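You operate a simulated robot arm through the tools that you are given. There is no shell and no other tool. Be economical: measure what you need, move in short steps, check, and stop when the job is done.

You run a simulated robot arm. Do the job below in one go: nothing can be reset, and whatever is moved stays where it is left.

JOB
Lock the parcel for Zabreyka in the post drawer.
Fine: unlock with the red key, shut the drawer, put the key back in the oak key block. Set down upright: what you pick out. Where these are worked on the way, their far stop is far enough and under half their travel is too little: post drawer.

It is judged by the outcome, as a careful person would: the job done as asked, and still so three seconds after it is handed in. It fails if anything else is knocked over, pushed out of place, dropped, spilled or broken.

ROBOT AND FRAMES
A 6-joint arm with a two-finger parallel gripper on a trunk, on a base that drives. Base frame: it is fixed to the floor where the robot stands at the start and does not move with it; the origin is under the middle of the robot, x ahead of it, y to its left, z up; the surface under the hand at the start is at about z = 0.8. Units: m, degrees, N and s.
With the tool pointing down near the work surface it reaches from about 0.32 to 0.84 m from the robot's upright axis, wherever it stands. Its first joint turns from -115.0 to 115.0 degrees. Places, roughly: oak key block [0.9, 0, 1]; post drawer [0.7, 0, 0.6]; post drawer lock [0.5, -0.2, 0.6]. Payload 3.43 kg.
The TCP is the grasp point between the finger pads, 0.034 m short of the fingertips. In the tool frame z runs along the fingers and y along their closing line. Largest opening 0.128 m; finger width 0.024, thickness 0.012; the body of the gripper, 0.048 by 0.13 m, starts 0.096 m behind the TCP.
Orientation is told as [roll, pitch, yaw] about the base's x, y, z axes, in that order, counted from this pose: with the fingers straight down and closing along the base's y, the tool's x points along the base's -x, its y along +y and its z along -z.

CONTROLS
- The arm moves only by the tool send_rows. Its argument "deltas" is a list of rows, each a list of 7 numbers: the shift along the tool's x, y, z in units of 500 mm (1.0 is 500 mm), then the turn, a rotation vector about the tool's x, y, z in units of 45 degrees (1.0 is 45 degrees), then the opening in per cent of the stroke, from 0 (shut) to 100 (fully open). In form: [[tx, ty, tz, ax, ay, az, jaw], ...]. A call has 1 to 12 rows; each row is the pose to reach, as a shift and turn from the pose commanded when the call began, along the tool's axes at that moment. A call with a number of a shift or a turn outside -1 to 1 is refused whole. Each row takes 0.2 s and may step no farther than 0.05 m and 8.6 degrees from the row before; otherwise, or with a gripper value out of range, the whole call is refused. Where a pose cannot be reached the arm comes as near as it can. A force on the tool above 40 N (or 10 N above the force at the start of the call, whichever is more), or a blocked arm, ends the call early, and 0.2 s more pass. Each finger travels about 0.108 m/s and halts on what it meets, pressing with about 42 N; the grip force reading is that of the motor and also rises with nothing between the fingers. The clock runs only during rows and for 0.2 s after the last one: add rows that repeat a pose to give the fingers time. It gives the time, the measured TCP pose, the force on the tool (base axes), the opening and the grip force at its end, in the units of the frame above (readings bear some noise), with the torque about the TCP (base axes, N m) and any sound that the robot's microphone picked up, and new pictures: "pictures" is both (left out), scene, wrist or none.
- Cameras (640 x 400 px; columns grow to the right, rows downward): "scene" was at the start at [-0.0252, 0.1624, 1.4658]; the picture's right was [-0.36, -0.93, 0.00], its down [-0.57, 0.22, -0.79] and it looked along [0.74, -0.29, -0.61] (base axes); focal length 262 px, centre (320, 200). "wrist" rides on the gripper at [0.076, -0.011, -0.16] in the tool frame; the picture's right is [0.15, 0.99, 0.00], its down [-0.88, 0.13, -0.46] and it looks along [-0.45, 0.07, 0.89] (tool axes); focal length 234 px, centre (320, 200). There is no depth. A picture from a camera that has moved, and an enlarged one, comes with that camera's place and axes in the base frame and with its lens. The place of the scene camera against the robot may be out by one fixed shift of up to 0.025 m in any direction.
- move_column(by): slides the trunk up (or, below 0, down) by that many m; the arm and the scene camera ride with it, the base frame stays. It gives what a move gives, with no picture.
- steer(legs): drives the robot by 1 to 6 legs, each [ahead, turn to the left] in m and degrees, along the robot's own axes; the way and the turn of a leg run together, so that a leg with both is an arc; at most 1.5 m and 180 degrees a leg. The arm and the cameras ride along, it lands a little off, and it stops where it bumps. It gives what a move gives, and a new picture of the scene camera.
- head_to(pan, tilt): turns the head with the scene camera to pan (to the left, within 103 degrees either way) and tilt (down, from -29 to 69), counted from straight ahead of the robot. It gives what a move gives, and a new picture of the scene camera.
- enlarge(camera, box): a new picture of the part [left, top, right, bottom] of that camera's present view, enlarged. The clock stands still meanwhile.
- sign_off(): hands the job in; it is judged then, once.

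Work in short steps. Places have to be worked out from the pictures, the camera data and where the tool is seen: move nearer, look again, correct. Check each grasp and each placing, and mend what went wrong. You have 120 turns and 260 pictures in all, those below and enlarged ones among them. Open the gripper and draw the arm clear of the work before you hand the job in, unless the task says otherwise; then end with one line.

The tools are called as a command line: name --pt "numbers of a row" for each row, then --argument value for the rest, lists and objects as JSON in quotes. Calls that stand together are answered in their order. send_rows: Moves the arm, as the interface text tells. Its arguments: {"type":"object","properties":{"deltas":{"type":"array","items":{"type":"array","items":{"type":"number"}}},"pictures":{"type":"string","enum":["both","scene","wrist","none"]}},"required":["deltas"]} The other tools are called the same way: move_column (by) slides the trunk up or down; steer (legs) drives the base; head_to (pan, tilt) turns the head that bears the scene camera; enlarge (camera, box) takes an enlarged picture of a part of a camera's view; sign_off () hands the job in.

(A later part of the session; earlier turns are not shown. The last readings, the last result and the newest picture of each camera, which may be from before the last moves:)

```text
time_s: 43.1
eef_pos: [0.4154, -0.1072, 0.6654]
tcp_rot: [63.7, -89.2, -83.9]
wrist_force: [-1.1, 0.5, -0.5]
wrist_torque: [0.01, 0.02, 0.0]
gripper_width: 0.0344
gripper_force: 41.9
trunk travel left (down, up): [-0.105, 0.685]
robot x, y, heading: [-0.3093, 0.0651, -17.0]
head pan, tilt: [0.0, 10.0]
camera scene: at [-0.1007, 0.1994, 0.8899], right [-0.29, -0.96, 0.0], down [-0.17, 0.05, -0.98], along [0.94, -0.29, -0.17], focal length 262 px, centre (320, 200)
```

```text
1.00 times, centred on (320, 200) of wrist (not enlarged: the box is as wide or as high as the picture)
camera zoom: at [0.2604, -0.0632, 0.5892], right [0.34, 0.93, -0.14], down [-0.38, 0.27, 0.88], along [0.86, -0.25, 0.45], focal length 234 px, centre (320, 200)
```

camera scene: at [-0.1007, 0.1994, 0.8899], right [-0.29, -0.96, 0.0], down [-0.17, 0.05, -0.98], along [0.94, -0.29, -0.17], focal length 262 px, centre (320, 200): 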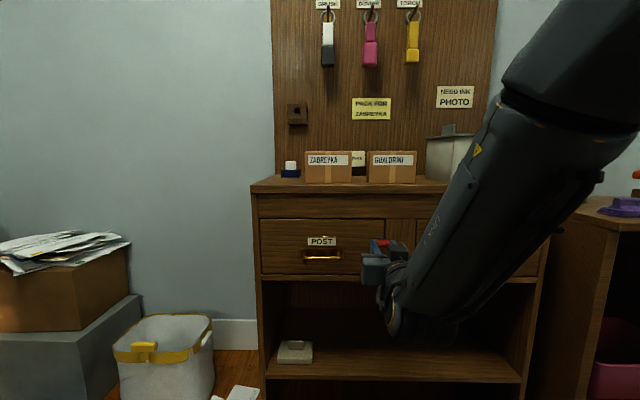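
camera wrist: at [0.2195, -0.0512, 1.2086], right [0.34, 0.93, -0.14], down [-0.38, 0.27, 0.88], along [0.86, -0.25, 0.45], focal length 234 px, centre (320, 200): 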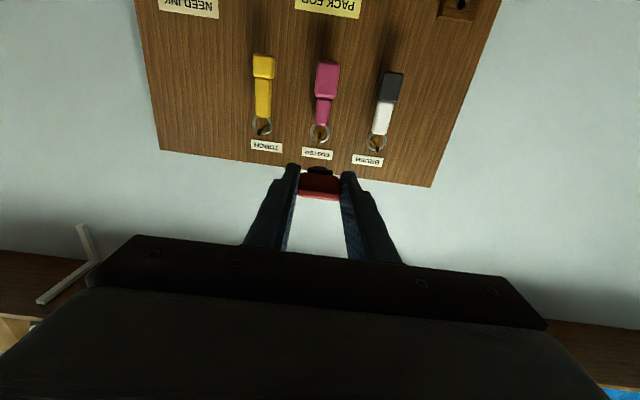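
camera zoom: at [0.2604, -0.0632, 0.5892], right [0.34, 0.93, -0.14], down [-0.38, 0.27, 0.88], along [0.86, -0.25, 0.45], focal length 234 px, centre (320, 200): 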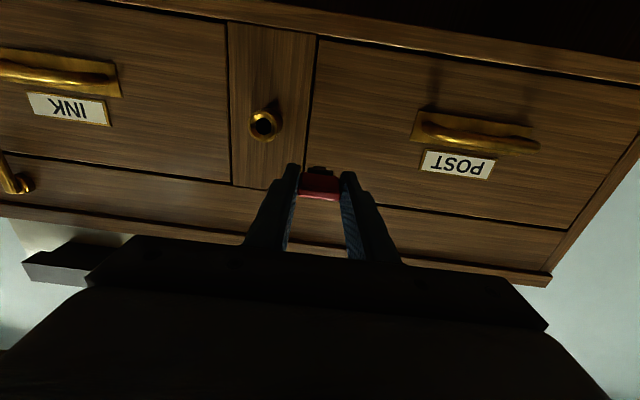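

The trunk slides on a slant, carrying the hand forward as it descends. The wrist sits too near the shoulder, so I raise the trunk 0.35 and instead reach down with the arm.

move_column --by 0.35

send_rows --pt "0.09 0 0 -0.018 -0.002 -0.004 0" --pt "0.18 0 0 -0.036 -0.004 -0.008 0" --pt "0.27 0 0 -0.053 -0.006 -0.012 0" --pt "0.36 0 0 -0.071 -0.008 -0.016 0" --pt "0.44 0 0 -0.071 -0.008 -0.016 0" --pt "0.52 0 0 -0.071 -0.008 -0.016 0" --pictures "both"

```text
time_s: 46.6
eef_pos: [0.3749, -0.0957, 1.015]
tcp_rot: [73.7, -88.9, -94.1]
wrist_force: [0.2, 0.2, -0.8]
wrist_torque: [0.02, 0.02, -0.02]
gripper_width: 0.0346
gripper_force: 41.8
trunk travel left (down, up): [-0.455, 0.335]
robot x, y, heading: [-0.3085, 0.0619, -16.9]
head pan, tilt: [0.0, 10.0]
```

```text
time_s: 48.0
eef_pos: [0.4126, -0.0673, 0.7828]
tcp_rot: [-83.2, -83.4, 64.1]
wrist_force: [0.1, -0.2, 0.7]
wrist_torque: [-0.01, 0.02, 0.03]
gripper_width: 0.0346
gripper_force: 41.5
out of reach, approached as far as the arm can: row 1, 2, 3, 4, 5, 6
trunk travel left (down, up): [-0.455, 0.335]
robot x, y, heading: [-0.3079, 0.0636, -17.2]
head pan, tilt: [0.0, 10.0]
camera scene: at [-0.1943, 0.2278, 1.24], right [-0.29, -0.96, 0.0], down [-0.17, 0.05, -0.98], along [0.94, -0.29, -0.17], focal length 262 px, centre (320, 200)
camera wrist: at [0.2533, -0.0331, 0.7101], right [0.31, 0.91, -0.26], down [-0.34, 0.36, 0.87], along [0.88, -0.18, 0.43], focal length 234 px, centre (320, 200)
```

scene: 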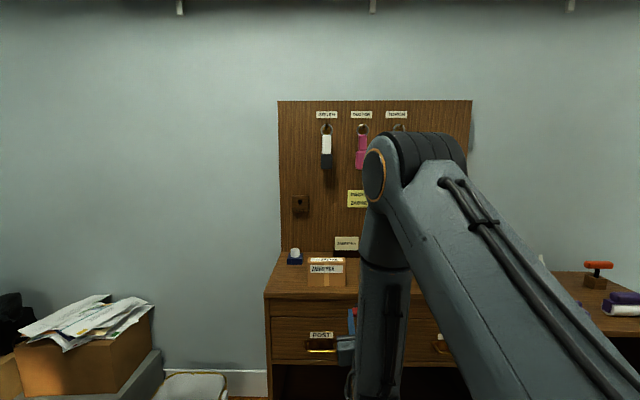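
wrist: 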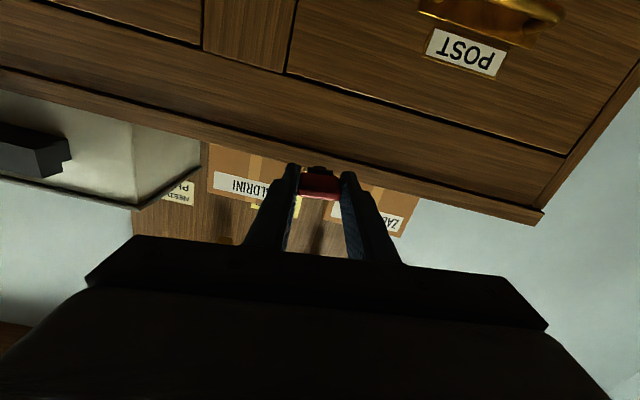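

The wrist-bend limit is the problem, so I'll stand to the left and reach diagonally. First raise the hand clear of the desk.

send_rows --pt "-0.1 0 -0.03 0 0 0 0" --pt "-0.2 0 -0.05 0 0 0 0" --pt "-0.3 0 -0.05 0 0 0 0" --pt "-0.4 0 -0.05 0 0 0 0" --pt "-0.5 0 -0.05 0 0 0 0" --pictures "none"

head_to --pan 75 --tilt 55

```text
refused: row 1 steps farther than a row can; nothing moved
```

```text
time_s: 49.4
eef_pos: [0.4137, -0.0671, 0.7823]
tcp_rot: [-82.5, -83.5, 63.4]
wrist_force: [0.4, -0.7, -0.2]
wrist_torque: [-0.01, 0.02, 0.02]
gripper_width: 0.0346
gripper_force: 41.8
trunk travel left (down, up): [-0.455, 0.335]
robot x, y, heading: [-0.3095, 0.0646, -16.9]
head pan, tilt: [75.0, 55.0]
camera scene: at [-0.2446, 0.316, 1.1716], right [0.85, -0.53, 0.0], down [-0.43, -0.69, -0.57], along [0.3, 0.49, -0.82], focal length 262 px, centre (320, 200)
```

scene: 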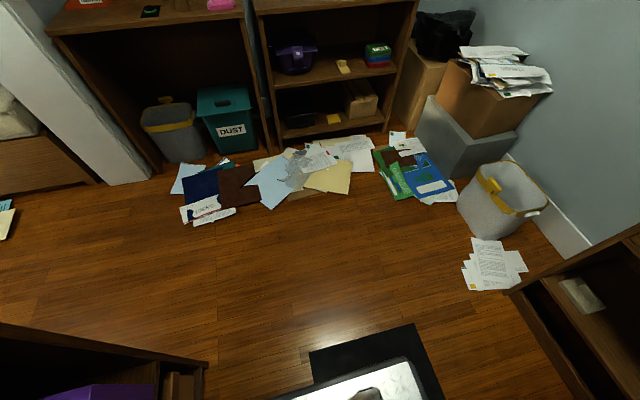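

Free floor to the left. Raise the hand with smaller steps.

send_rows --pt "-0.08 0 -0.03 0 0 0 0" --pt "-0.16 0 -0.05 0 0 0 0" --pt "-0.25 0 -0.05 0 0 0 0" --pt "-0.34 0 -0.05 0 0 0 0" --pt "-0.43 0 -0.05 0 0 0 0" --pt "-0.52 0 -0.05 0 0 0 0" --pictures "none"

steer --legs '[[0.1, 0], [0, 90], [0.4, 0], [0, -90], [-0.08, 0]]'

```text
time_s: 50.8
eef_pos: [0.4062, -0.0269, 1.0407]
tcp_rot: [-82.0, -83.3, 62.9]
wrist_force: [0.3, -0.6, -0.8]
wrist_torque: [0.0, 0.01, -0.01]
gripper_width: 0.0345
gripper_force: 42.2
trunk travel left (down, up): [-0.455, 0.335]
robot x, y, heading: [-0.3074, 0.0642, -17.0]
head pan, tilt: [75.0, 55.0]
```

```text
time_s: 62.4
eef_pos: [0.5359, 0.3542, 1.041]
tcp_rot: [-82.6, -83.4, 63.9]
wrist_force: [-0.4, 0.1, 0.8]
wrist_torque: [0.01, 0.03, 0.02]
gripper_width: 0.0346
gripper_force: 42.4
trunk travel left (down, up): [-0.455, 0.335]
robot x, y, heading: [-0.1742, 0.4423, -16.4]
head pan, tilt: [75.0, 55.0]
camera scene: at [-0.1165, 0.6941, 1.1715], right [0.85, -0.52, 0.0], down [-0.43, -0.7, -0.57], along [0.3, 0.49, -0.82], focal length 262 px, centre (320, 200)
```

scene: 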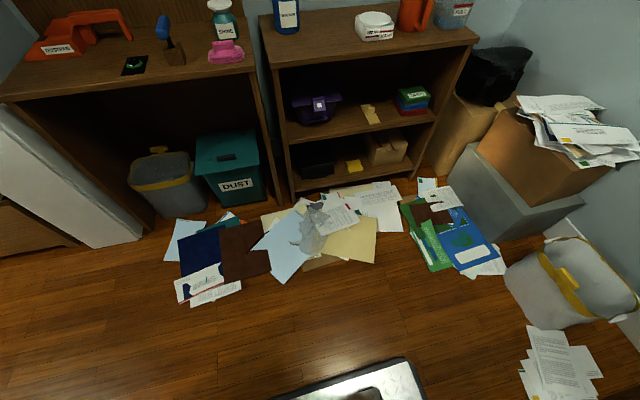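

Robot now stands left. Level the tool and move right along the desk in the air toward the lock.

send_rows --pt "0.011 -0.095 -0.004 -0.004 -0.002 0.015 0" --pt "0.022 -0.19 -0.008 -0.008 -0.004 0.03 0" --pt "0.033 -0.286 -0.012 -0.012 -0.006 0.045 0" --pt "0.044 -0.381 -0.016 -0.016 -0.008 0.06 0" --pt "0.055 -0.476 -0.02 -0.02 -0.01 0.075 0" --pt "0.066 -0.571 -0.025 -0.024 -0.012 0.09 0" --pt "0.077 -0.666 -0.029 -0.028 -0.014 0.105 0" --pt "0.088 -0.762 -0.033 -0.032 -0.016 0.12 0" --pt "0.099 -0.857 -0.037 -0.036 -0.018 0.135 0" --pt "0.11 -0.952 -0.041 -0.038 -0.019 0.145 0" --pictures "none"

head_to --pan -20 --tilt 35

```text
time_s: 64.6
eef_pos: [0.4919, 0.1576, 1.0718]
tcp_rot: [62.4, -86.0, -93.3]
wrist_force: [-0.2, -0.3, 0.1]
wrist_torque: [-0.01, 0.02, -0.02]
gripper_width: 0.0348
gripper_force: 42.0
out of reach, approached as far as the arm can: row 2, 3, 4, 5, 6, 7, 8, 9, 10
trunk travel left (down, up): [-0.455, 0.335]
robot x, y, heading: [-0.1813, 0.4418, -16.4]
head pan, tilt: [75.0, 55.0]
```

```text
time_s: 66.3
eef_pos: [0.4927, 0.1568, 1.0713]
tcp_rot: [61.6, -86.0, -92.4]
wrist_force: [0.7, 0.6, -0.8]
wrist_torque: [0.0, 0.01, 0.03]
gripper_width: 0.0346
gripper_force: 42.1
trunk travel left (down, up): [-0.455, 0.335]
robot x, y, heading: [-0.1792, 0.4391, -16.6]
head pan, tilt: [-20.0, 35.0]
camera scene: at [-0.0833, 0.5803, 1.1998], right [-0.59, -0.8, 0.0], down [-0.46, 0.34, -0.82], along [0.66, -0.49, -0.57], focal length 262 px, centre (320, 200)
```

scene: 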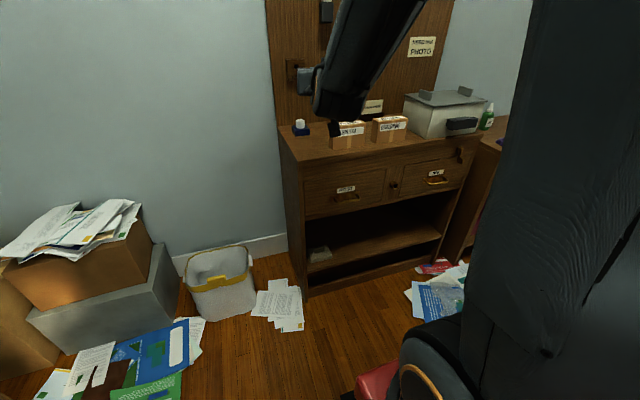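

The wrist bend limits reach near the robot. I'll turn the base sideways (facing left, parallel to the desk), which lets the arm reach right over a longer distance to the lock.

steer --legs '[[0.05, 0], [0, 80], [-0.5, 0], [0, 10]]'

head_to --pan -75 --tilt 30

```text
time_s: 74.0
eef_pos: [-0.0734, 0.6482, 1.0711]
tcp_rot: [61.5, -86.1, -1.6]
wrist_force: [-0.2, 0.0, 0.1]
wrist_torque: [0.0, 0.01, -0.02]
gripper_width: 0.0346
gripper_force: 42.1
trunk travel left (down, up): [-0.455, 0.335]
robot x, y, heading: [-0.3449, -0.0228, 74.4]
head pan, tilt: [-20.0, 35.0]
camera scene: at [-0.4991, 0.0769, 1.1998], right [0.81, -0.58, 0.0], down [-0.33, -0.47, -0.82], along [0.48, 0.67, -0.57], focal length 262 px, centre (320, 200)
```

scene: 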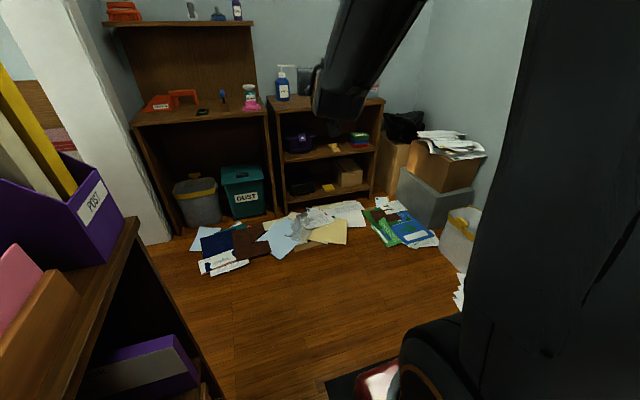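

```text
time_s: 75.2
eef_pos: [-0.0732, 0.6485, 1.0708]
tcp_rot: [61.5, -86.0, -1.6]
wrist_force: [-0.3, -0.1, -0.7]
wrist_torque: [-0.01, 0.0, -0.02]
gripper_width: 0.0346
gripper_force: 41.6
trunk travel left (down, up): [-0.455, 0.335]
robot x, y, heading: [-0.3414, -0.0269, 74.3]
head pan, tilt: [-75.0, 30.0]
camera scene: at [-0.4599, 0.0044, 1.2076], right [-0.01, -1.0, 0.0], down [-0.5, 0.0, -0.87], along [0.87, -0.01, -0.5], focal length 262 px, centre (320, 200)
```

scene: 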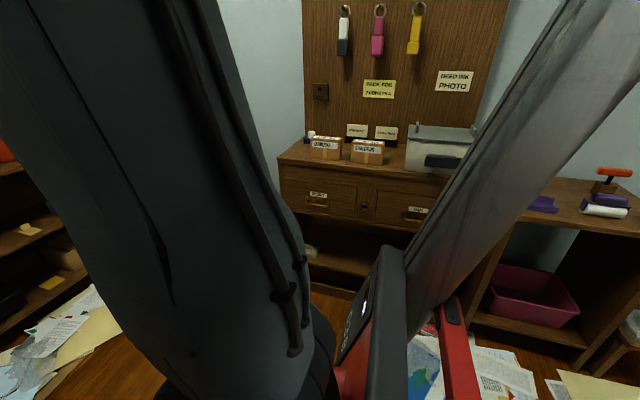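

Desk and lock are visible from here. Swing the arm right about the base axis toward the desk (first half).

send_rows --pt "0 -0.0905 0.0101 0.0778 -0.004 -0.007 0" --pt "0 -0.1815 0.0146 0.1556 -0.008 -0.014 0" --pt "0 -0.2726 0.0133 0.2334 -0.012 -0.021 0" --pt "0 -0.3634 0.0063 0.3112 -0.016 -0.028 0" --pt "0 -0.4536 -0.0063 0.389 -0.02 -0.035 0" --pt "0 -0.5429 -0.0247 0.4668 -0.024 -0.042 0" --pt "0 -0.6308 -0.0485 0.5446 -0.028 -0.049 0" --pt "0 -0.717 -0.0779 0.6224 -0.032 -0.056 0" --pt "0 -0.8012 -0.1126 0.7 -0.036 -0.063 0" --pt "0 -0.8831 -0.1525 0.778 -0.04 -0.07 0" --pt "0 -0.9623 -0.1975 0.856 -0.042 -0.078 0" --pictures "none"

```text
time_s: 77.6
eef_pos: [0.2617, 0.3714, 1.0399]
tcp_rot: [-41.9, -88.4, 62.1]
wrist_force: [-0.5, -0.6, 0.5]
wrist_torque: [0.01, -0.01, 0.03]
gripper_width: 0.0347
gripper_force: 41.8
out of reach, approached as far as the arm can: row 2, 3, 4, 5, 6, 7, 8, 9, 10, 11
trunk travel left (down, up): [-0.455, 0.335]
robot x, y, heading: [-0.3488, -0.0273, 74.2]
head pan, tilt: [-75.0, 30.0]
```

Close to the planned arc. Continue swinging.

send_rows --pt "0 -0.0925 0.0182 0.0689 -0.003 0.002 0" --pt "0 -0.1859 0.0304 0.1378 -0.005 0.005 0" --pt "0 -0.28 0.0364 0.2067 -0.008 0.007 0" --pt "0 -0.3743 0.0364 0.2756 -0.011 0.01 0" --pt "0 -0.4683 0.0302 0.3445 -0.014 0.012 0" --pt "0 -0.5617 0.0179 0.4134 -0.016 0.014 0" --pt "0 -0.6542 0 0.4823 -0.019 0.017 0" --pt "0 -0.7453 -0.0247 0.5512 -0.022 0.019 0" --pt "0 -0.8346 -0.0549 0.62 -0.024 0.022 0" --pt "0 -0.9217 -0.0909 0.689 -0.027 0.024 0" --pictures "scene"

```text
time_s: 79.8
eef_pos: [0.3921, -0.0093, 1.0477]
tcp_rot: [98.5, -86.8, -112.0]
wrist_force: [0.0, 0.0, -0.5]
wrist_torque: [0.02, 0.03, -0.01]
gripper_width: 0.0347
gripper_force: 41.2
out of reach, approached as far as the arm can: row 1, 2, 3, 4, 5, 6, 7, 8, 9, 10
trunk travel left (down, up): [-0.455, 0.335]
robot x, y, heading: [-0.3486, -0.0261, 74.4]
head pan, tilt: [-75.0, 30.0]
camera scene: at [-0.4599, 0.0045, 1.2076], right [-0.01, -1.0, 0.0], down [-0.5, 0.01, -0.87], along [0.87, -0.01, -0.5], focal length 262 px, centre (320, 200)
```

scene: 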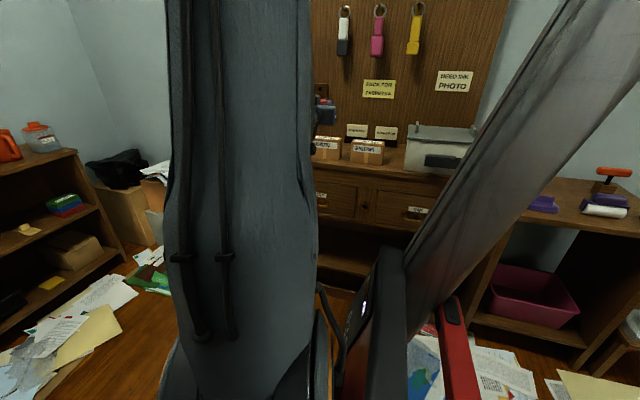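

The hand is in front of the desk. Lower the trunk 0.36 m.

move_column --by -0.36

enlarge --camera "wrist" --box '[0, 0, 640, 400]'

```text
time_s: 83.3
eef_pos: [0.4169, 0.0819, 0.6893]
tcp_rot: [96.6, -86.9, -110.8]
wrist_force: [0.4, -1.1, 0.0]
wrist_torque: [-0.02, 0.0, 0.01]
gripper_width: 0.0349
gripper_force: 42.0
trunk travel left (down, up): [-0.095, 0.695]
robot x, y, heading: [-0.3444, -0.0262, 74.3]
head pan, tilt: [-75.0, 30.0]
```

```text
1.00 times, centred on (320, 200) of wrist (not enlarged: the box is as wide or as high as the picture)
camera zoom: at [0.2582, 0.1139, 0.6111], right [0.24, 0.97, -0.09], down [-0.43, 0.19, 0.88], along [0.87, -0.17, 0.46], focal length 234 px, centre (320, 200)
```

zoom: 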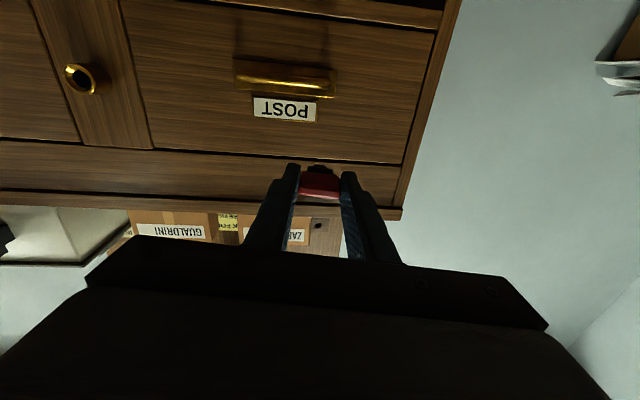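

Lock collar triangulates to (0.465, -0.191, 0.634). Move right to line up, with the tool levelled, staying back at s≈0.375.

send_rows --pt "0.007 -0.083 -0.004 0.01 0.001 -0.011 0" --pt "0.014 -0.165 -0.008 0.021 0.003 -0.023 0" --pt "0.021 -0.248 -0.012 0.031 0.004 -0.034 0" --pt "0.029 -0.331 -0.016 0.041 0.005 -0.045 0" --pt "0.036 -0.413 -0.02 0.052 0.007 -0.057 0" --pt "0.043 -0.496 -0.024 0.062 0.008 -0.068 0" --pt "0.043 -0.496 -0.024 0.062 0.008 -0.068 0" --pictures "wrist"

```text
time_s: 84.9
eef_pos: [0.3778, -0.0383, 0.6682]
tcp_rot: [69.2, -87.3, -93.5]
wrist_force: [-0.1, 0.6, -0.7]
wrist_torque: [0.0, 0.04, 0.0]
gripper_width: 0.0347
gripper_force: 41.9
out of reach, approached as far as the arm can: row 1, 2, 3, 4, 5, 6, 7
trunk travel left (down, up): [-0.095, 0.695]
robot x, y, heading: [-0.3469, -0.0277, 74.1]
head pan, tilt: [-75.0, 30.0]
camera wrist: at [0.2261, 0.0202, 0.5931], right [0.41, 0.91, -0.1], down [-0.36, 0.26, 0.89], along [0.84, -0.33, 0.44], focal length 234 px, centre (320, 200)
```

wrist: 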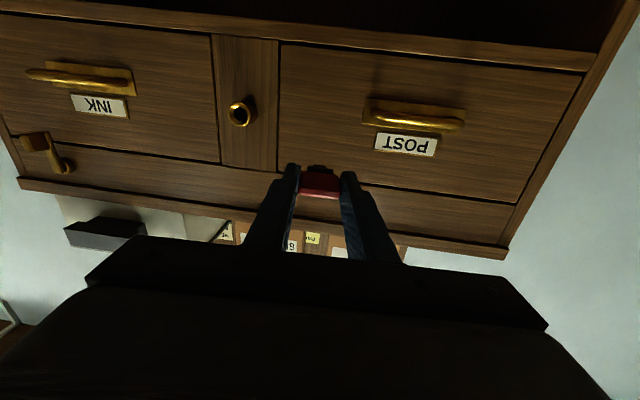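

The tool must stay yawed right relative to the arm's azimuth (a wrist limit), so the robot should stand further right. Reverse 0.26 m along the desk.

steer --legs '[[-0.26, 0]]'

```text
time_s: 86.8
eef_pos: [0.3061, -0.2918, 0.6675]
tcp_rot: [69.3, -87.2, -93.9]
wrist_force: [0.4, 0.1, -0.9]
wrist_torque: [-0.02, 0.0, 0.0]
gripper_width: 0.0346
gripper_force: 42.6
trunk travel left (down, up): [-0.095, 0.695]
robot x, y, heading: [-0.4154, -0.2741, 74.0]
head pan, tilt: [-75.0, 30.0]
camera scene: at [-0.5029, -0.1498, 0.8476], right [-0.01, -1.0, 0.0], down [-0.5, 0.01, -0.87], along [0.87, -0.01, -0.5], focal length 262 px, centre (320, 200)
```

scene: 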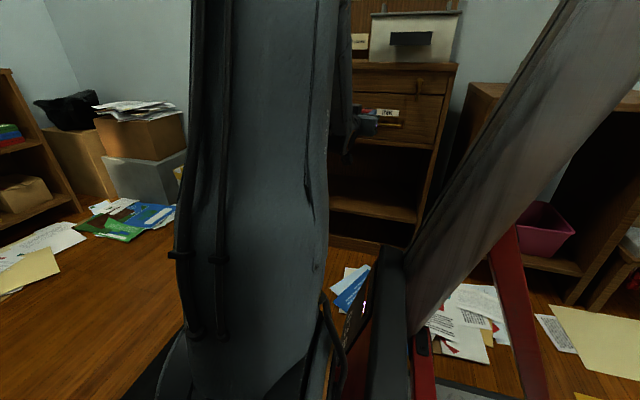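

Now shift left to the lock line and level the tool to yaw -17°.

send_rows --pt "0.017 0.07 -0.011 -0.042 -0.005 -0.014 0" --pt "0.035 0.14 -0.021 -0.085 -0.011 -0.029 0" --pt "0.052 0.21 -0.032 -0.127 -0.016 -0.044 0" --pt "0.07 0.28 -0.043 -0.169 -0.022 -0.058 0" --pt "0.07 0.28 -0.043 -0.169 -0.022 -0.058 0" --pictures "wrist"

enlarge --camera "wrist" --box '[260, 70, 400, 210]'

```text
time_s: 88.0
eef_pos: [0.345, -0.1541, 0.6378]
tcp_rot: [-173.4, -89.8, 156.5]
wrist_force: [0.0, -0.8, -0.7]
wrist_torque: [0.02, 0.0, 0.01]
gripper_width: 0.0342
gripper_force: 41.9
trunk travel left (down, up): [-0.095, 0.695]
robot x, y, heading: [-0.4163, -0.272, 74.3]
head pan, tilt: [-75.0, 30.0]
camera wrist: at [0.1881, -0.1179, 0.5615], right [0.29, 0.95, -0.15], down [-0.4, 0.26, 0.88], along [0.87, -0.2, 0.45], focal length 234 px, centre (320, 200)
```

wrist: 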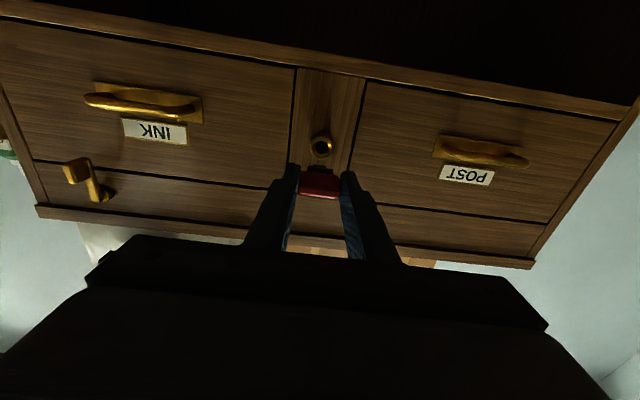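

```text
2.86 times, centred on (330, 140) of wrist
camera zoom: at [0.1881, -0.1179, 0.5615], right [0.29, 0.95, -0.15], down [-0.4, 0.26, 0.88], along [0.87, -0.2, 0.45], focal length 669 px, centre (291, 371)
```

zoom: 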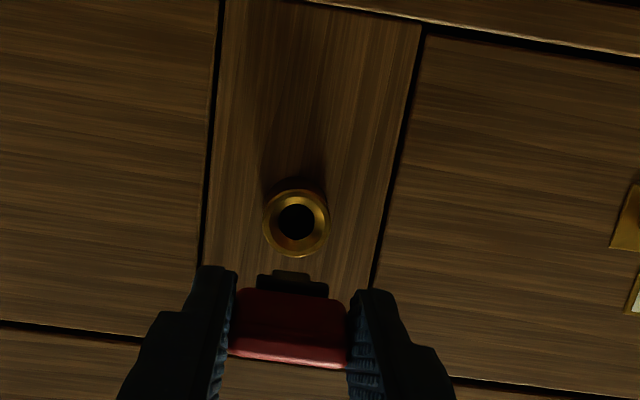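

Good alignment view, no reach issue. Raise the hand 30 mm for a second view to fix the lock's depth and height precisely.

send_rows --pt "-0.06 0 0 0 0 0 0" --pt "-0.06 0 0 0 0 0 0" --pictures "none"

enlarge --camera "wrist" --box '[260, 30, 400, 170]'

```text
time_s: 88.6
eef_pos: [0.345, -0.1524, 0.6681]
tcp_rot: [-168.3, -89.8, 151.3]
wrist_force: [0.4, 0.1, -0.8]
wrist_torque: [0.03, 0.0, 0.01]
gripper_width: 0.0346
gripper_force: 42.0
trunk travel left (down, up): [-0.095, 0.695]
robot x, y, heading: [-0.4157, -0.2734, 73.9]
head pan, tilt: [-75.0, 30.0]
```

```text
2.86 times, centred on (330, 100) of wrist
camera zoom: at [0.1877, -0.1174, 0.5915], right [0.29, 0.95, -0.15], down [-0.4, 0.26, 0.88], along [0.87, -0.2, 0.45], focal length 669 px, centre (291, 486)
```

zoom: 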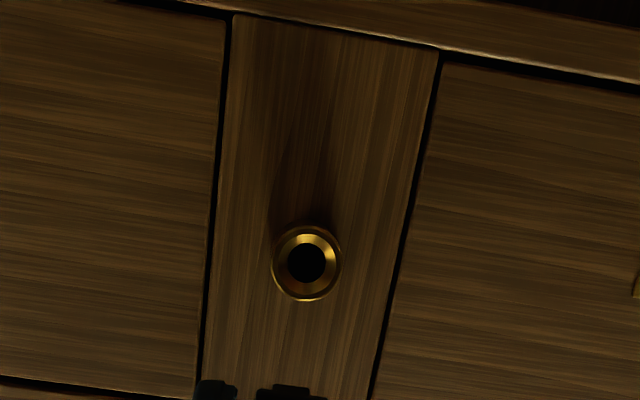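

Lock face is ~110 mm ahead and the hole about 9 mm below my earlier key height. I go to z≈0.629 and advance until the key tip is just before the lock, then check.

send_rows --pt "0.078 0.002 0 0 0 0 0" --pt "0.078 0.002 0.045 0 0 0 0" --pt "0.078 0.002 0.08 0 0 0 0" --pt "0.078 0.002 0.08 0 0 0 0" --pictures "none"

enlarge --camera "wrist" --box '[270, 120, 370, 220]'

```text
time_s: 89.6
eef_pos: [0.384, -0.1637, 0.631]
tcp_rot: [-175.4, -89.7, 158.4]
wrist_force: [0.4, 0.3, 0.0]
wrist_torque: [0.01, 0.01, -0.04]
gripper_width: 0.0345
gripper_force: 42.0
trunk travel left (down, up): [-0.095, 0.695]
robot x, y, heading: [-0.4164, -0.279, 74.2]
head pan, tilt: [-75.0, 30.0]
```

```text
4.00 times, centred on (320, 170) of wrist
camera zoom: at [0.2264, -0.1291, 0.5533], right [0.29, 0.95, -0.15], down [-0.4, 0.26, 0.88], along [0.87, -0.2, 0.45], focal length 937 px, centre (320, 320)
```

zoom: 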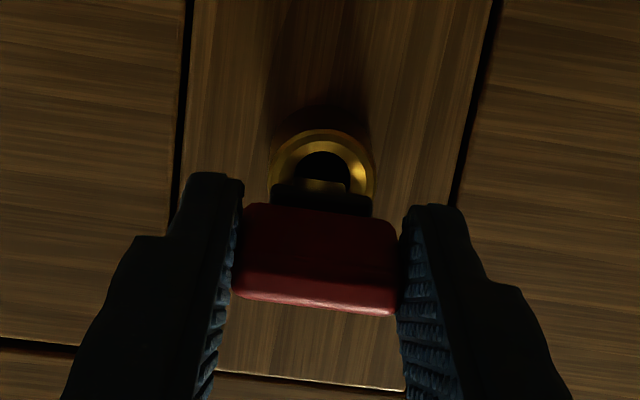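

Key tip sits right over the hole, ~1.5 mm high. Lower 1.5 mm and insert gently.

send_rows --pt "0.003 0 0.01 0 0 0 0" --pt "0.003 0 0.02 0 0 0 0" --pt "0.003 0 0.03 0 0 0 0" --pt "0.003 0 0.04 0 0 0 0" --pt "0.003 0 0.05 0 0 0 0" --pictures "none"

enlarge --camera "wrist" --box '[270, 120, 370, 220]'

```text
time_s: 90.8
eef_pos: [0.4085, -0.1706, 0.6311]
tcp_rot: [179.6, -89.6, 163.3]
wrist_force: [0.8, 1.3, 9.3]
wrist_torque: [-0.13, -0.49, 0.03]
gripper_width: 0.0344
gripper_force: 41.7
trunk travel left (down, up): [-0.095, 0.695]
robot x, y, heading: [-0.4172, -0.2786, 74.3]
head pan, tilt: [-75.0, 30.0]
```

```text
4.00 times, centred on (320, 170) of wrist
camera zoom: at [0.2518, -0.1355, 0.5525], right [0.29, 0.95, -0.15], down [-0.4, 0.26, 0.88], along [0.87, -0.2, 0.46], focal length 937 px, centre (320, 320)
```

zoom: 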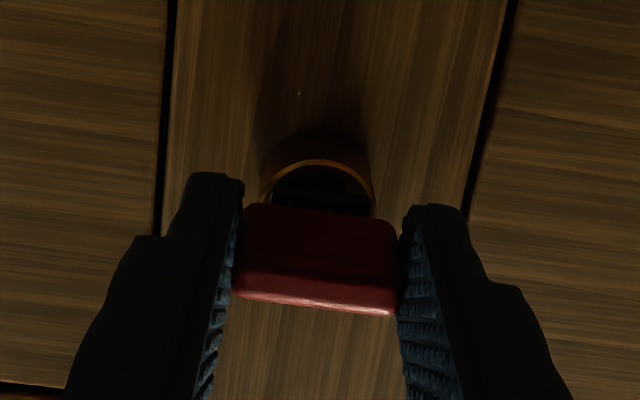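

Key went in; it's pushing up ~9 N, so I relieve 2 mm upward and push a few mm more to check it is seated.

send_rows --pt "-0.004 0 0 0 0 0 0" --pt "-0.004 0 0.006 0 0 0 0" --pt "-0.004 0 0.012 0 0 0 0" --pt "-0.004 0 0.012 0 0 0 0" --pictures "none"

```text
time_s: 91.8
eef_pos: [0.4148, -0.1715, 0.6309]
tcp_rot: [-132.6, -89.9, 115.6]
wrist_force: [-28.1, 8.1, -0.5]
wrist_torque: [0.0, -0.08, -0.29]
gripper_width: 0.0346
gripper_force: 41.5
trunk travel left (down, up): [-0.095, 0.695]
robot x, y, heading: [-0.4188, -0.2766, 74.4]
head pan, tilt: [-75.0, 30.0]
```

Seated (28 N axial). Ease back 2 mm and try turning clockwise (as seen from the front) 24°, watching torque.

send_rows --pt "0 0 -0.004 0 0 0 0" --pt "0 0 -0.004 0 0 0.17 0" --pt "0 0 -0.004 0 0 0.34 0" --pt "0 0 -0.004 0 0 0.51 0" --pictures "none"

```text
time_s: 92.5
eef_pos: [0.4148, -0.1704, 0.6333]
tcp_rot: [83.9, -81.8, -102.8]
wrist_force: [-6.2, -0.9, -0.9]
wrist_torque: [-0.01, -0.06, -0.13]
gripper_width: 0.0344
gripper_force: 41.5
out of reach, approached as far as the arm can: row 2, 3
trunk travel left (down, up): [-0.095, 0.695]
robot x, y, heading: [-0.4198, -0.2782, 73.9]
head pan, tilt: [-75.0, 30.0]
stopped in row 3: the force on the tool passed its limit at 52 N (the readings are from after the stop); the commanded pose is now the measured one
```

Clockwise met a limit (out of reach) with a force spike. Return to level and try counter-clockwise.

send_rows --pt "0 0 0 0 0 -0.09 0" --pt "0 0 0 0 0 -0.182 0" --pt "0 0 0 0 0 -0.182 0" --pictures "none"

enlarge --camera "wrist" --box '[240, 100, 400, 220]'

```text
time_s: 93.2
eef_pos: [0.4152, -0.1707, 0.6318]
tcp_rot: [-4.1, -89.1, -14.6]
wrist_force: [-15.3, -5.0, -1.9]
wrist_torque: [0.04, -0.09, -0.35]
gripper_width: 0.0347
gripper_force: 42.1
trunk travel left (down, up): [-0.095, 0.695]
robot x, y, heading: [-0.4194, -0.2757, 74.1]
head pan, tilt: [-75.0, 30.0]
```

```text
3.33 times, centred on (320, 160) of wrist
camera zoom: at [0.2586, -0.1303, 0.5591], right [0.31, 0.94, -0.15], down [-0.38, 0.27, 0.89], along [0.87, -0.22, 0.44], focal length 781 px, centre (320, 333)
```

zoom: 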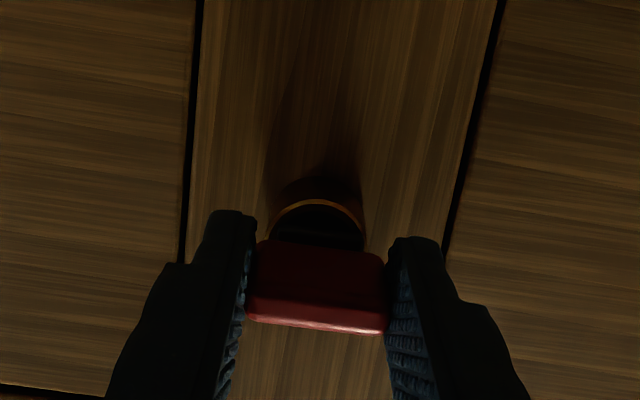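

Fix the small tilt, back off the axial load 2 mm, then rotate counter-clockwise.

send_rows --pt "0 0 -0.004 -0.038 -0.02 0 0" --pt "0 0 -0.004 -0.038 -0.02 0 0" --pictures "none"

send_rows --pt "0 0 0 0 0 -0.15 0" --pt "0 0 0 0 0 -0.3 0" --pt "0 0 0 0 0 -0.45 0" --pictures "none"

```text
time_s: 93.8
eef_pos: [0.4134, -0.1712, 0.6307]
tcp_rot: [11.5, -90.1, -28.4]
wrist_force: [-0.1, -21.1, -6.3]
wrist_torque: [0.18, 0.31, -1.13]
gripper_width: 0.0345
gripper_force: 41.9
trunk travel left (down, up): [-0.095, 0.695]
robot x, y, heading: [-0.4188, -0.2792, 73.8]
head pan, tilt: [-75.0, 30.0]
```

```text
time_s: 94.7
eef_pos: [0.4126, -0.1708, 0.6315]
tcp_rot: [-89.8, -69.7, 72.7]
wrist_force: [-12.5, -31.9, -8.5]
wrist_torque: [0.32, 0.34, -1.83]
gripper_width: 0.0347
gripper_force: 42.2
trunk travel left (down, up): [-0.095, 0.695]
robot x, y, heading: [-0.4184, -0.2767, 74.0]
head pan, tilt: [-75.0, 30.0]
```

Counter-clockwise turns with little torque. There's a side load, so I relieve it (2 mm right, yaw -1.5°) and continue turning.

send_rows --pt "0.001 -0.004 0 0.031 0.011 0 0" --pt "0.001 -0.004 0 0.031 0.011 0 0" --pictures "none"

send_rows --pt "0 0 0 0 0 -0.17 0" --pt "0 0 0 0 0 -0.34 0" --pt "0 0 0 0 0 -0.51 0" --pictures "none"

```text
time_s: 95.2
eef_pos: [0.4141, -0.1709, 0.6328]
tcp_rot: [-89.8, -69.7, 71.5]
wrist_force: [-6.8, -17.8, -13.3]
wrist_torque: [0.3, 0.59, -1.0]
gripper_width: 0.0348
gripper_force: 42.4
trunk travel left (down, up): [-0.095, 0.695]
robot x, y, heading: [-0.4161, -0.2802, 74.2]
head pan, tilt: [-75.0, 30.0]
```

```text
time_s: 96.0
eef_pos: [0.4137, -0.172, 0.6333]
tcp_rot: [-90.2, -46.8, 71.7]
wrist_force: [-5.1, -20.0, -8.9]
wrist_torque: [0.23, 0.45, -1.12]
gripper_width: 0.0348
gripper_force: 41.7
trunk travel left (down, up): [-0.095, 0.695]
robot x, y, heading: [-0.4144, -0.2741, 74.1]
head pan, tilt: [-75.0, 30.0]
```

43° turned with low resistance. Relieve again and continue to ~66°.

send_rows --pt "0.004 -0.002 0 0.016 0.015 0 0" --pt "0.004 -0.002 0 0.016 0.015 0 0" --pictures "none"

send_rows --pt "0 0 0 0 0 -0.17 0" --pt "0 0 0 0 0 -0.34 0" --pt "0 0 0 0 0 -0.51 0" --pictures "wrist"

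```text
time_s: 96.7
eef_pos: [0.414, -0.1721, 0.6326]
tcp_rot: [-90.3, -46.7, 71.0]
wrist_force: [0.7, -8.9, -2.0]
wrist_torque: [0.07, 0.13, -0.46]
gripper_width: 0.0343
gripper_force: 42.2
trunk travel left (down, up): [-0.095, 0.695]
robot x, y, heading: [-0.4153, -0.2747, 74.1]
head pan, tilt: [-75.0, 30.0]
```

```text
time_s: 97.5
eef_pos: [0.4129, -0.1733, 0.6331]
tcp_rot: [-90.2, -23.7, 70.7]
wrist_force: [4.1, -0.7, 0.9]
wrist_torque: [0.0, -0.04, -0.03]
gripper_width: 0.0346
gripper_force: 42.2
trunk travel left (down, up): [-0.095, 0.695]
robot x, y, heading: [-0.4187, -0.2751, 74.3]
head pan, tilt: [-75.0, 30.0]
camera wrist: at [0.2368, -0.19, 0.6117], right [0.09, 0.25, -0.96], down [-0.15, 0.96, 0.23], along [0.99, 0.12, 0.12], focal length 234 px, centre (320, 200)
```

wrist: 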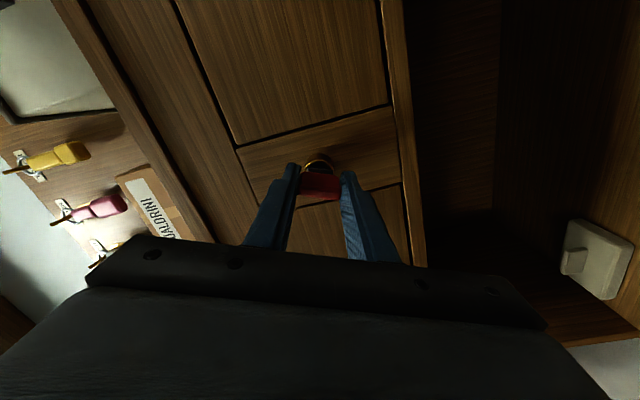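

Loads are near zero at 66°. Continue to 90°.

send_rows --pt "0 0 0 0 0 -0.17 0" --pt "0 0 0 0 0 -0.34 0" --pt "0 0 0 0 0 -0.52 0" --pictures "none"

enlarge --camera "wrist" --box '[240, 100, 400, 220]'

```text
time_s: 98.2
eef_pos: [0.4124, -0.1728, 0.6336]
tcp_rot: [-90.2, -0.3, 70.7]
wrist_force: [4.7, 0.9, 9.3]
wrist_torque: [-0.11, -0.43, 0.09]
gripper_width: 0.0348
gripper_force: 41.7
trunk travel left (down, up): [-0.095, 0.695]
robot x, y, heading: [-0.4179, -0.2772, 74.2]
head pan, tilt: [-75.0, 30.0]
```

```text
3.33 times, centred on (320, 160) of wrist
camera zoom: at [0.236, -0.192, 0.6431], right [-0.04, -0.13, -0.99], down [-0.14, 0.98, -0.13], along [0.99, 0.13, -0.06], focal length 781 px, centre (320, 333)
```

zoom: 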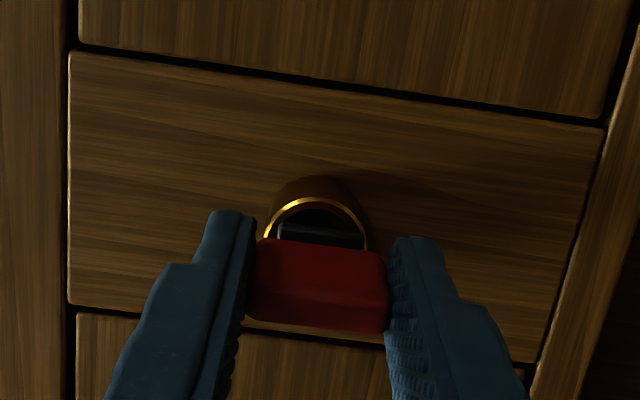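

90° reached without a stop. Try a bit further to feel for the stop.

send_rows --pt "0 0 0 0 0 -0.1 0" --pt "0 0 0 0 0 -0.2 0" --pt "0 0 0 0 0 -0.3 0" --pt "0 0 0 0 0 -0.4 0" --pictures "none"

```text
time_s: 99.2
eef_pos: [0.4135, -0.1737, 0.6351]
tcp_rot: [-90.4, 17.5, 70.6]
wrist_force: [7.3, 3.2, 16.5]
wrist_torque: [-0.18, -0.86, 0.27]
gripper_width: 0.0342
gripper_force: 42.3
trunk travel left (down, up): [-0.095, 0.695]
robot x, y, heading: [-0.419, -0.2796, 74.2]
head pan, tilt: [-75.0, 30.0]
```

No hard stop; I go back to 90°, relieve, release the key in the lock, and back off to look.

send_rows --pt "0 0 0 0 0 0.13 0" --pt "0 0 0 0 0 0.26 0" --pt "0 0 0 0 0 0.39 0" --pt "0 -0.002 0 0 0 0.39 0" --pt "0 -0.002 0 0 0 0.39 15" --pt "0 -0.002 0 0 0 0.39 45" --pt "0 -0.002 0 0 0 0.39 45" --pictures "none"

enlarge --camera "wrist" --box '[240, 100, 400, 220]'

```text
time_s: 100.8
eef_pos: [0.4122, -0.1729, 0.633]
tcp_rot: [-90.0, 0.0, 70.6]
wrist_force: [0.5, -0.6, -0.4]
wrist_torque: [0.0, 0.0, 0.0]
gripper_width: 0.0575
gripper_force: 0.1
trunk travel left (down, up): [-0.095, 0.695]
robot x, y, heading: [-0.4166, -0.2765, 74.2]
head pan, tilt: [-75.0, 30.0]
```

```text
3.33 times, centred on (320, 160) of wrist
camera zoom: at [0.2363, -0.1914, 0.6439], right [-0.05, -0.14, -0.99], down [-0.14, 0.98, -0.13], along [0.99, 0.13, -0.07], focal length 781 px, centre (320, 333)
```

zoom: 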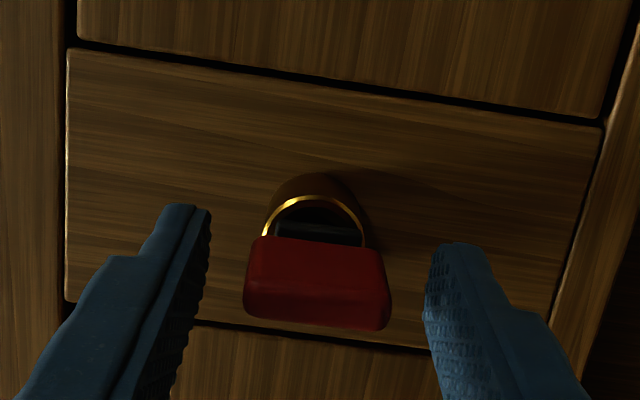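

The key stays in the lock. Retreat and move left to the POST handle, estimated at (0.525, 0.004, 0.611); the fingers now close vertically, suited to its bar.

send_rows --pt "0 0 -0.09 0 0 0 45" --pt "0 0 -0.18 0 0 0 45" --pt "-0.081 0.009 -0.166 0 0 0 45" --pt "-0.162 0.018 -0.15 0 0 0 45" --pt "-0.242 0.027 -0.137 0 0 0 45" --pt "-0.323 0.036 -0.122 0 0 0 45" --pt "-0.404 0.044 -0.108 0 0 0 45" --pt "-0.404 0.044 -0.108 0 0 0 45" --pictures "both"

```text
time_s: 102.7
eef_pos: [0.4306, 0.0372, 0.6105]
tcp_rot: [-90.1, 0.0, 70.5]
wrist_force: [-1.5, -0.3, -0.4]
wrist_torque: [0.03, 0.04, -0.02]
gripper_width: 0.0577
gripper_force: 0.1
trunk travel left (down, up): [-0.095, 0.695]
robot x, y, heading: [-0.418, -0.2785, 74.1]
head pan, tilt: [-75.0, 30.0]
camera scene: at [-0.5027, -0.1497, 0.8476], right [-0.02, -1.0, 0.0], down [-0.5, 0.01, -0.87], along [0.87, -0.01, -0.5], focal length 262 px, centre (320, 200)
camera wrist: at [0.2542, 0.0174, 0.621], right [-0.05, -0.14, -0.99], down [-0.14, 0.98, -0.13], along [0.99, 0.13, -0.07], focal length 234 px, centre (320, 200)
```

scene: 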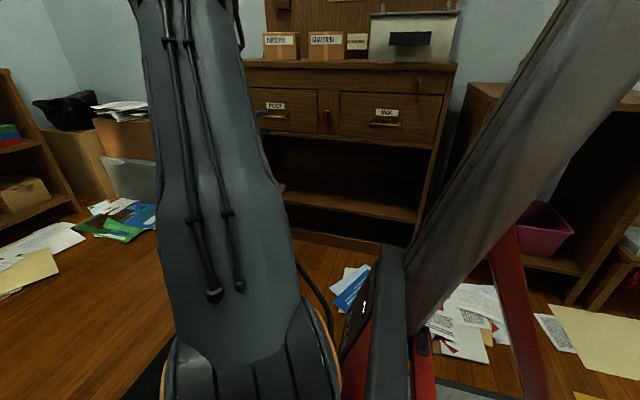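
wrist: 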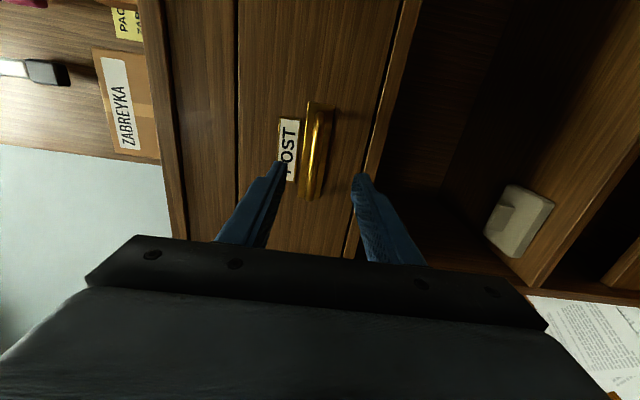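

Handle bar is centred between the fingers. Raise 4 mm and advance 55 mm, then look.

send_rows --pt "0 -0.008 0.055 0 0 0 45" --pt "0 -0.008 0.11 0 0 0 45" --pt "0 -0.008 0.11 0 0 0 45" --pictures "none"

enlarge --camera "wrist" --box '[240, 80, 400, 220]'

```text
time_s: 103.5
eef_pos: [0.4816, 0.0182, 0.6153]
tcp_rot: [-90.1, 0.1, 70.6]
wrist_force: [0.0, 0.6, -0.5]
wrist_torque: [0.01, 0.03, 0.01]
gripper_width: 0.0575
gripper_force: 0.1
trunk travel left (down, up): [-0.095, 0.695]
robot x, y, heading: [-0.4231, -0.2762, 74.1]
head pan, tilt: [-75.0, 30.0]
```

```text
2.86 times, centred on (320, 150) of wrist
camera zoom: at [0.3054, -0.0018, 0.6254], right [-0.05, -0.14, -0.99], down [-0.14, 0.98, -0.13], along [0.99, 0.13, -0.07], focal length 669 px, centre (320, 343)
```

zoom: 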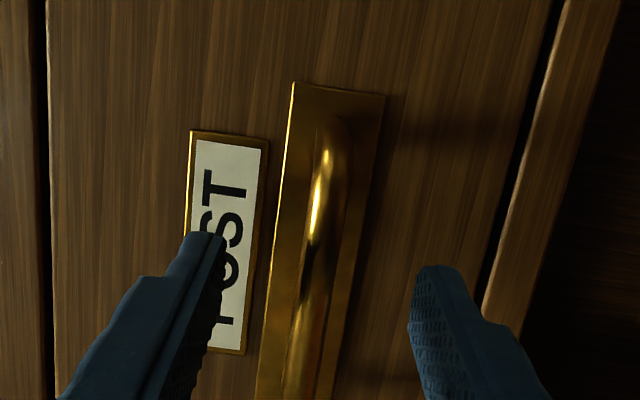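

Bar lies between the finger tips. Advance 24 mm and close on it.

send_rows --pt "0 0 0.025 0 0 0 45" --pt "0 0 0.046 0 0 0 45" --pt "0 0 0.046 0 0 0 25" --pt "0 0 0.046 0 0 0 0" --pt "0 0 0.046 0 0 0 0" --pt "0 0 0.046 0 0 0 0" --pictures "none"

enlarge --camera "wrist" --box '[240, 80, 400, 220]'

```text
time_s: 104.8
eef_pos: [0.5043, 0.0101, 0.6164]
tcp_rot: [-90.1, 0.0, 70.6]
wrist_force: [2.5, 0.0, 1.0]
wrist_torque: [0.06, 0.0, 0.07]
gripper_width: 0.0112
gripper_force: 45.0
trunk travel left (down, up): [-0.095, 0.695]
robot x, y, heading: [-0.4129, -0.2768, 74.1]
head pan, tilt: [-75.0, 30.0]
```

```text
2.86 times, centred on (320, 150) of wrist
camera zoom: at [0.3261, -0.0093, 0.6268], right [-0.05, -0.14, -0.99], down [-0.14, 0.98, -0.13], along [0.99, 0.13, -0.07], focal length 669 px, centre (320, 343)
```

zoom: 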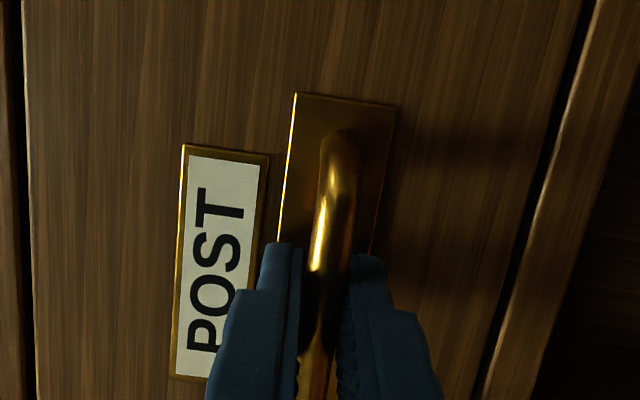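

Bar gripped (0.011). Pull 40 mm and check the force.

send_rows --pt "0 0 -0.02 0 0 0 0" --pt "0 0 -0.04 0 0 0 0" --pt "0 0 -0.06 0 0 0 0" --pt "0 0 -0.08 0 0 0 0" --pictures "scene"

```text
time_s: 105.8
eef_pos: [0.4655, 0.022, 0.6165]
tcp_rot: [-90.3, 0.0, 70.5]
wrist_force: [-2.6, -12.0, 7.3]
wrist_torque: [-0.1, -0.02, 0.77]
gripper_width: 0.0116
gripper_force: 45.0
trunk travel left (down, up): [-0.095, 0.695]
robot x, y, heading: [-0.4172, -0.2793, 74.1]
head pan, tilt: [-75.0, 30.0]
camera scene: at [-0.5029, -0.15, 0.8477], right [-0.02, -1.0, 0.0], down [-0.5, 0.01, -0.87], along [0.87, -0.01, -0.5], focal length 262 px, centre (320, 200)
```

scene: 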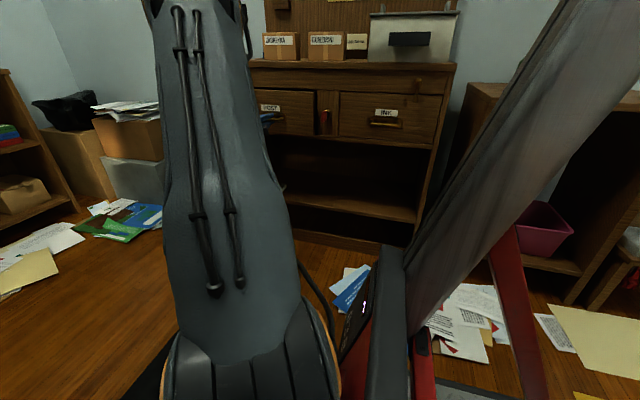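

The drawer opens — unlocked. It slides along yaw -17°, so I correct direction and keep pulling.

send_rows --pt "0.006 0 -0.06 0 0 0 0" --pt "0.009 0 -0.12 0 0 0 0" --pt "0.012 0 -0.18 0 0 0 0" --pt "0.014 0 -0.24 0 0 0 0" --pt "0.017 0 -0.3 0 0 0 0" --pt "0.02 0 -0.36 0 0 0 0" --pictures "scene"

```text
time_s: 107.2
eef_pos: [0.2928, 0.0752, 0.6165]
tcp_rot: [-90.3, 0.0, 70.8]
wrist_force: [10.5, 34.8, 18.0]
wrist_torque: [-0.05, -0.16, 0.31]
gripper_width: 0.0115
gripper_force: 44.9
trunk travel left (down, up): [-0.095, 0.695]
robot x, y, heading: [-0.4174, -0.2744, 74.4]
head pan, tilt: [-75.0, 30.0]
camera scene: at [-0.5032, -0.1492, 0.8475], right [-0.01, -1.0, 0.0], down [-0.5, 0.01, -0.87], along [0.87, -0.01, -0.5], focal length 262 px, centre (320, 200)
```

scene: 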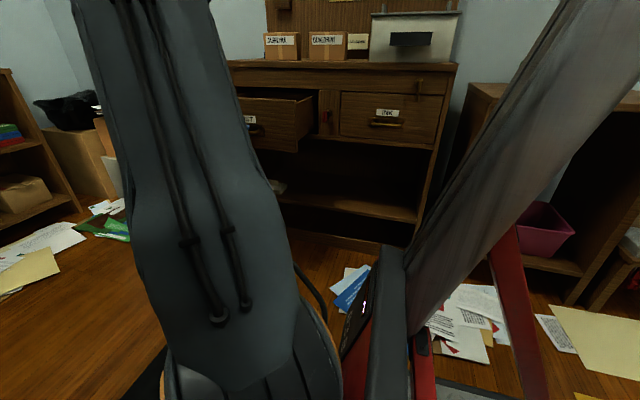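

22 cm open. Relieve the side load and pull a little more to find the stop.

send_rows --pt "-0.006 -0.004 0 0 0 0 0" --pt "-0.005 -0.004 -0.03 0 0 0 0" --pt "-0.004 -0.004 -0.06 0 0 0 0" --pictures "none"

```text
time_s: 108.0
eef_pos: [0.2648, 0.083, 0.6163]
tcp_rot: [-90.0, 0.2, 70.5]
wrist_force: [20.8, 7.5, 3.5]
wrist_torque: [0.08, -0.1, 0.38]
gripper_width: 0.0114
gripper_force: 45.0
trunk travel left (down, up): [-0.095, 0.695]
robot x, y, heading: [-0.4161, -0.2771, 73.5]
head pan, tilt: [-75.0, 30.0]
```

Drawer is 25 cm out, near its stop. Release the handle and retreat a few cm.

send_rows --pt "0 0 0.004 0 0 0 20" --pt "0 0 0.004 0 0 0 45" --pt "0 0 0.004 0 0 0 45" --pt "0 0 -0.05 0 0 0 45" --pt "0 0 -0.1 0 0 0 45" --pictures "wrist"

```text
time_s: 109.2
eef_pos: [0.2163, 0.102, 0.6168]
tcp_rot: [-90.1, 0.0, 70.6]
wrist_force: [-0.3, 0.6, 0.8]
wrist_torque: [-0.04, 0.01, 0.0]
gripper_width: 0.0575
gripper_force: 0.1
trunk travel left (down, up): [-0.095, 0.695]
robot x, y, heading: [-0.4175, -0.2784, 74.0]
head pan, tilt: [-75.0, 30.0]
camera wrist: at [0.0391, 0.0827, 0.6275], right [-0.05, -0.14, -0.99], down [-0.14, 0.98, -0.13], along [0.99, 0.13, -0.07], focal length 234 px, centre (320, 200)
```

wrist: 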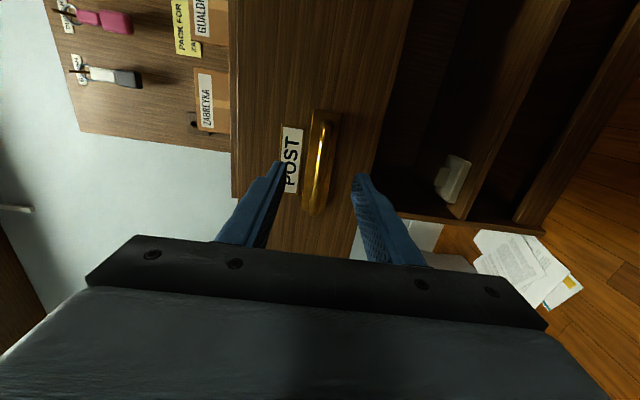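

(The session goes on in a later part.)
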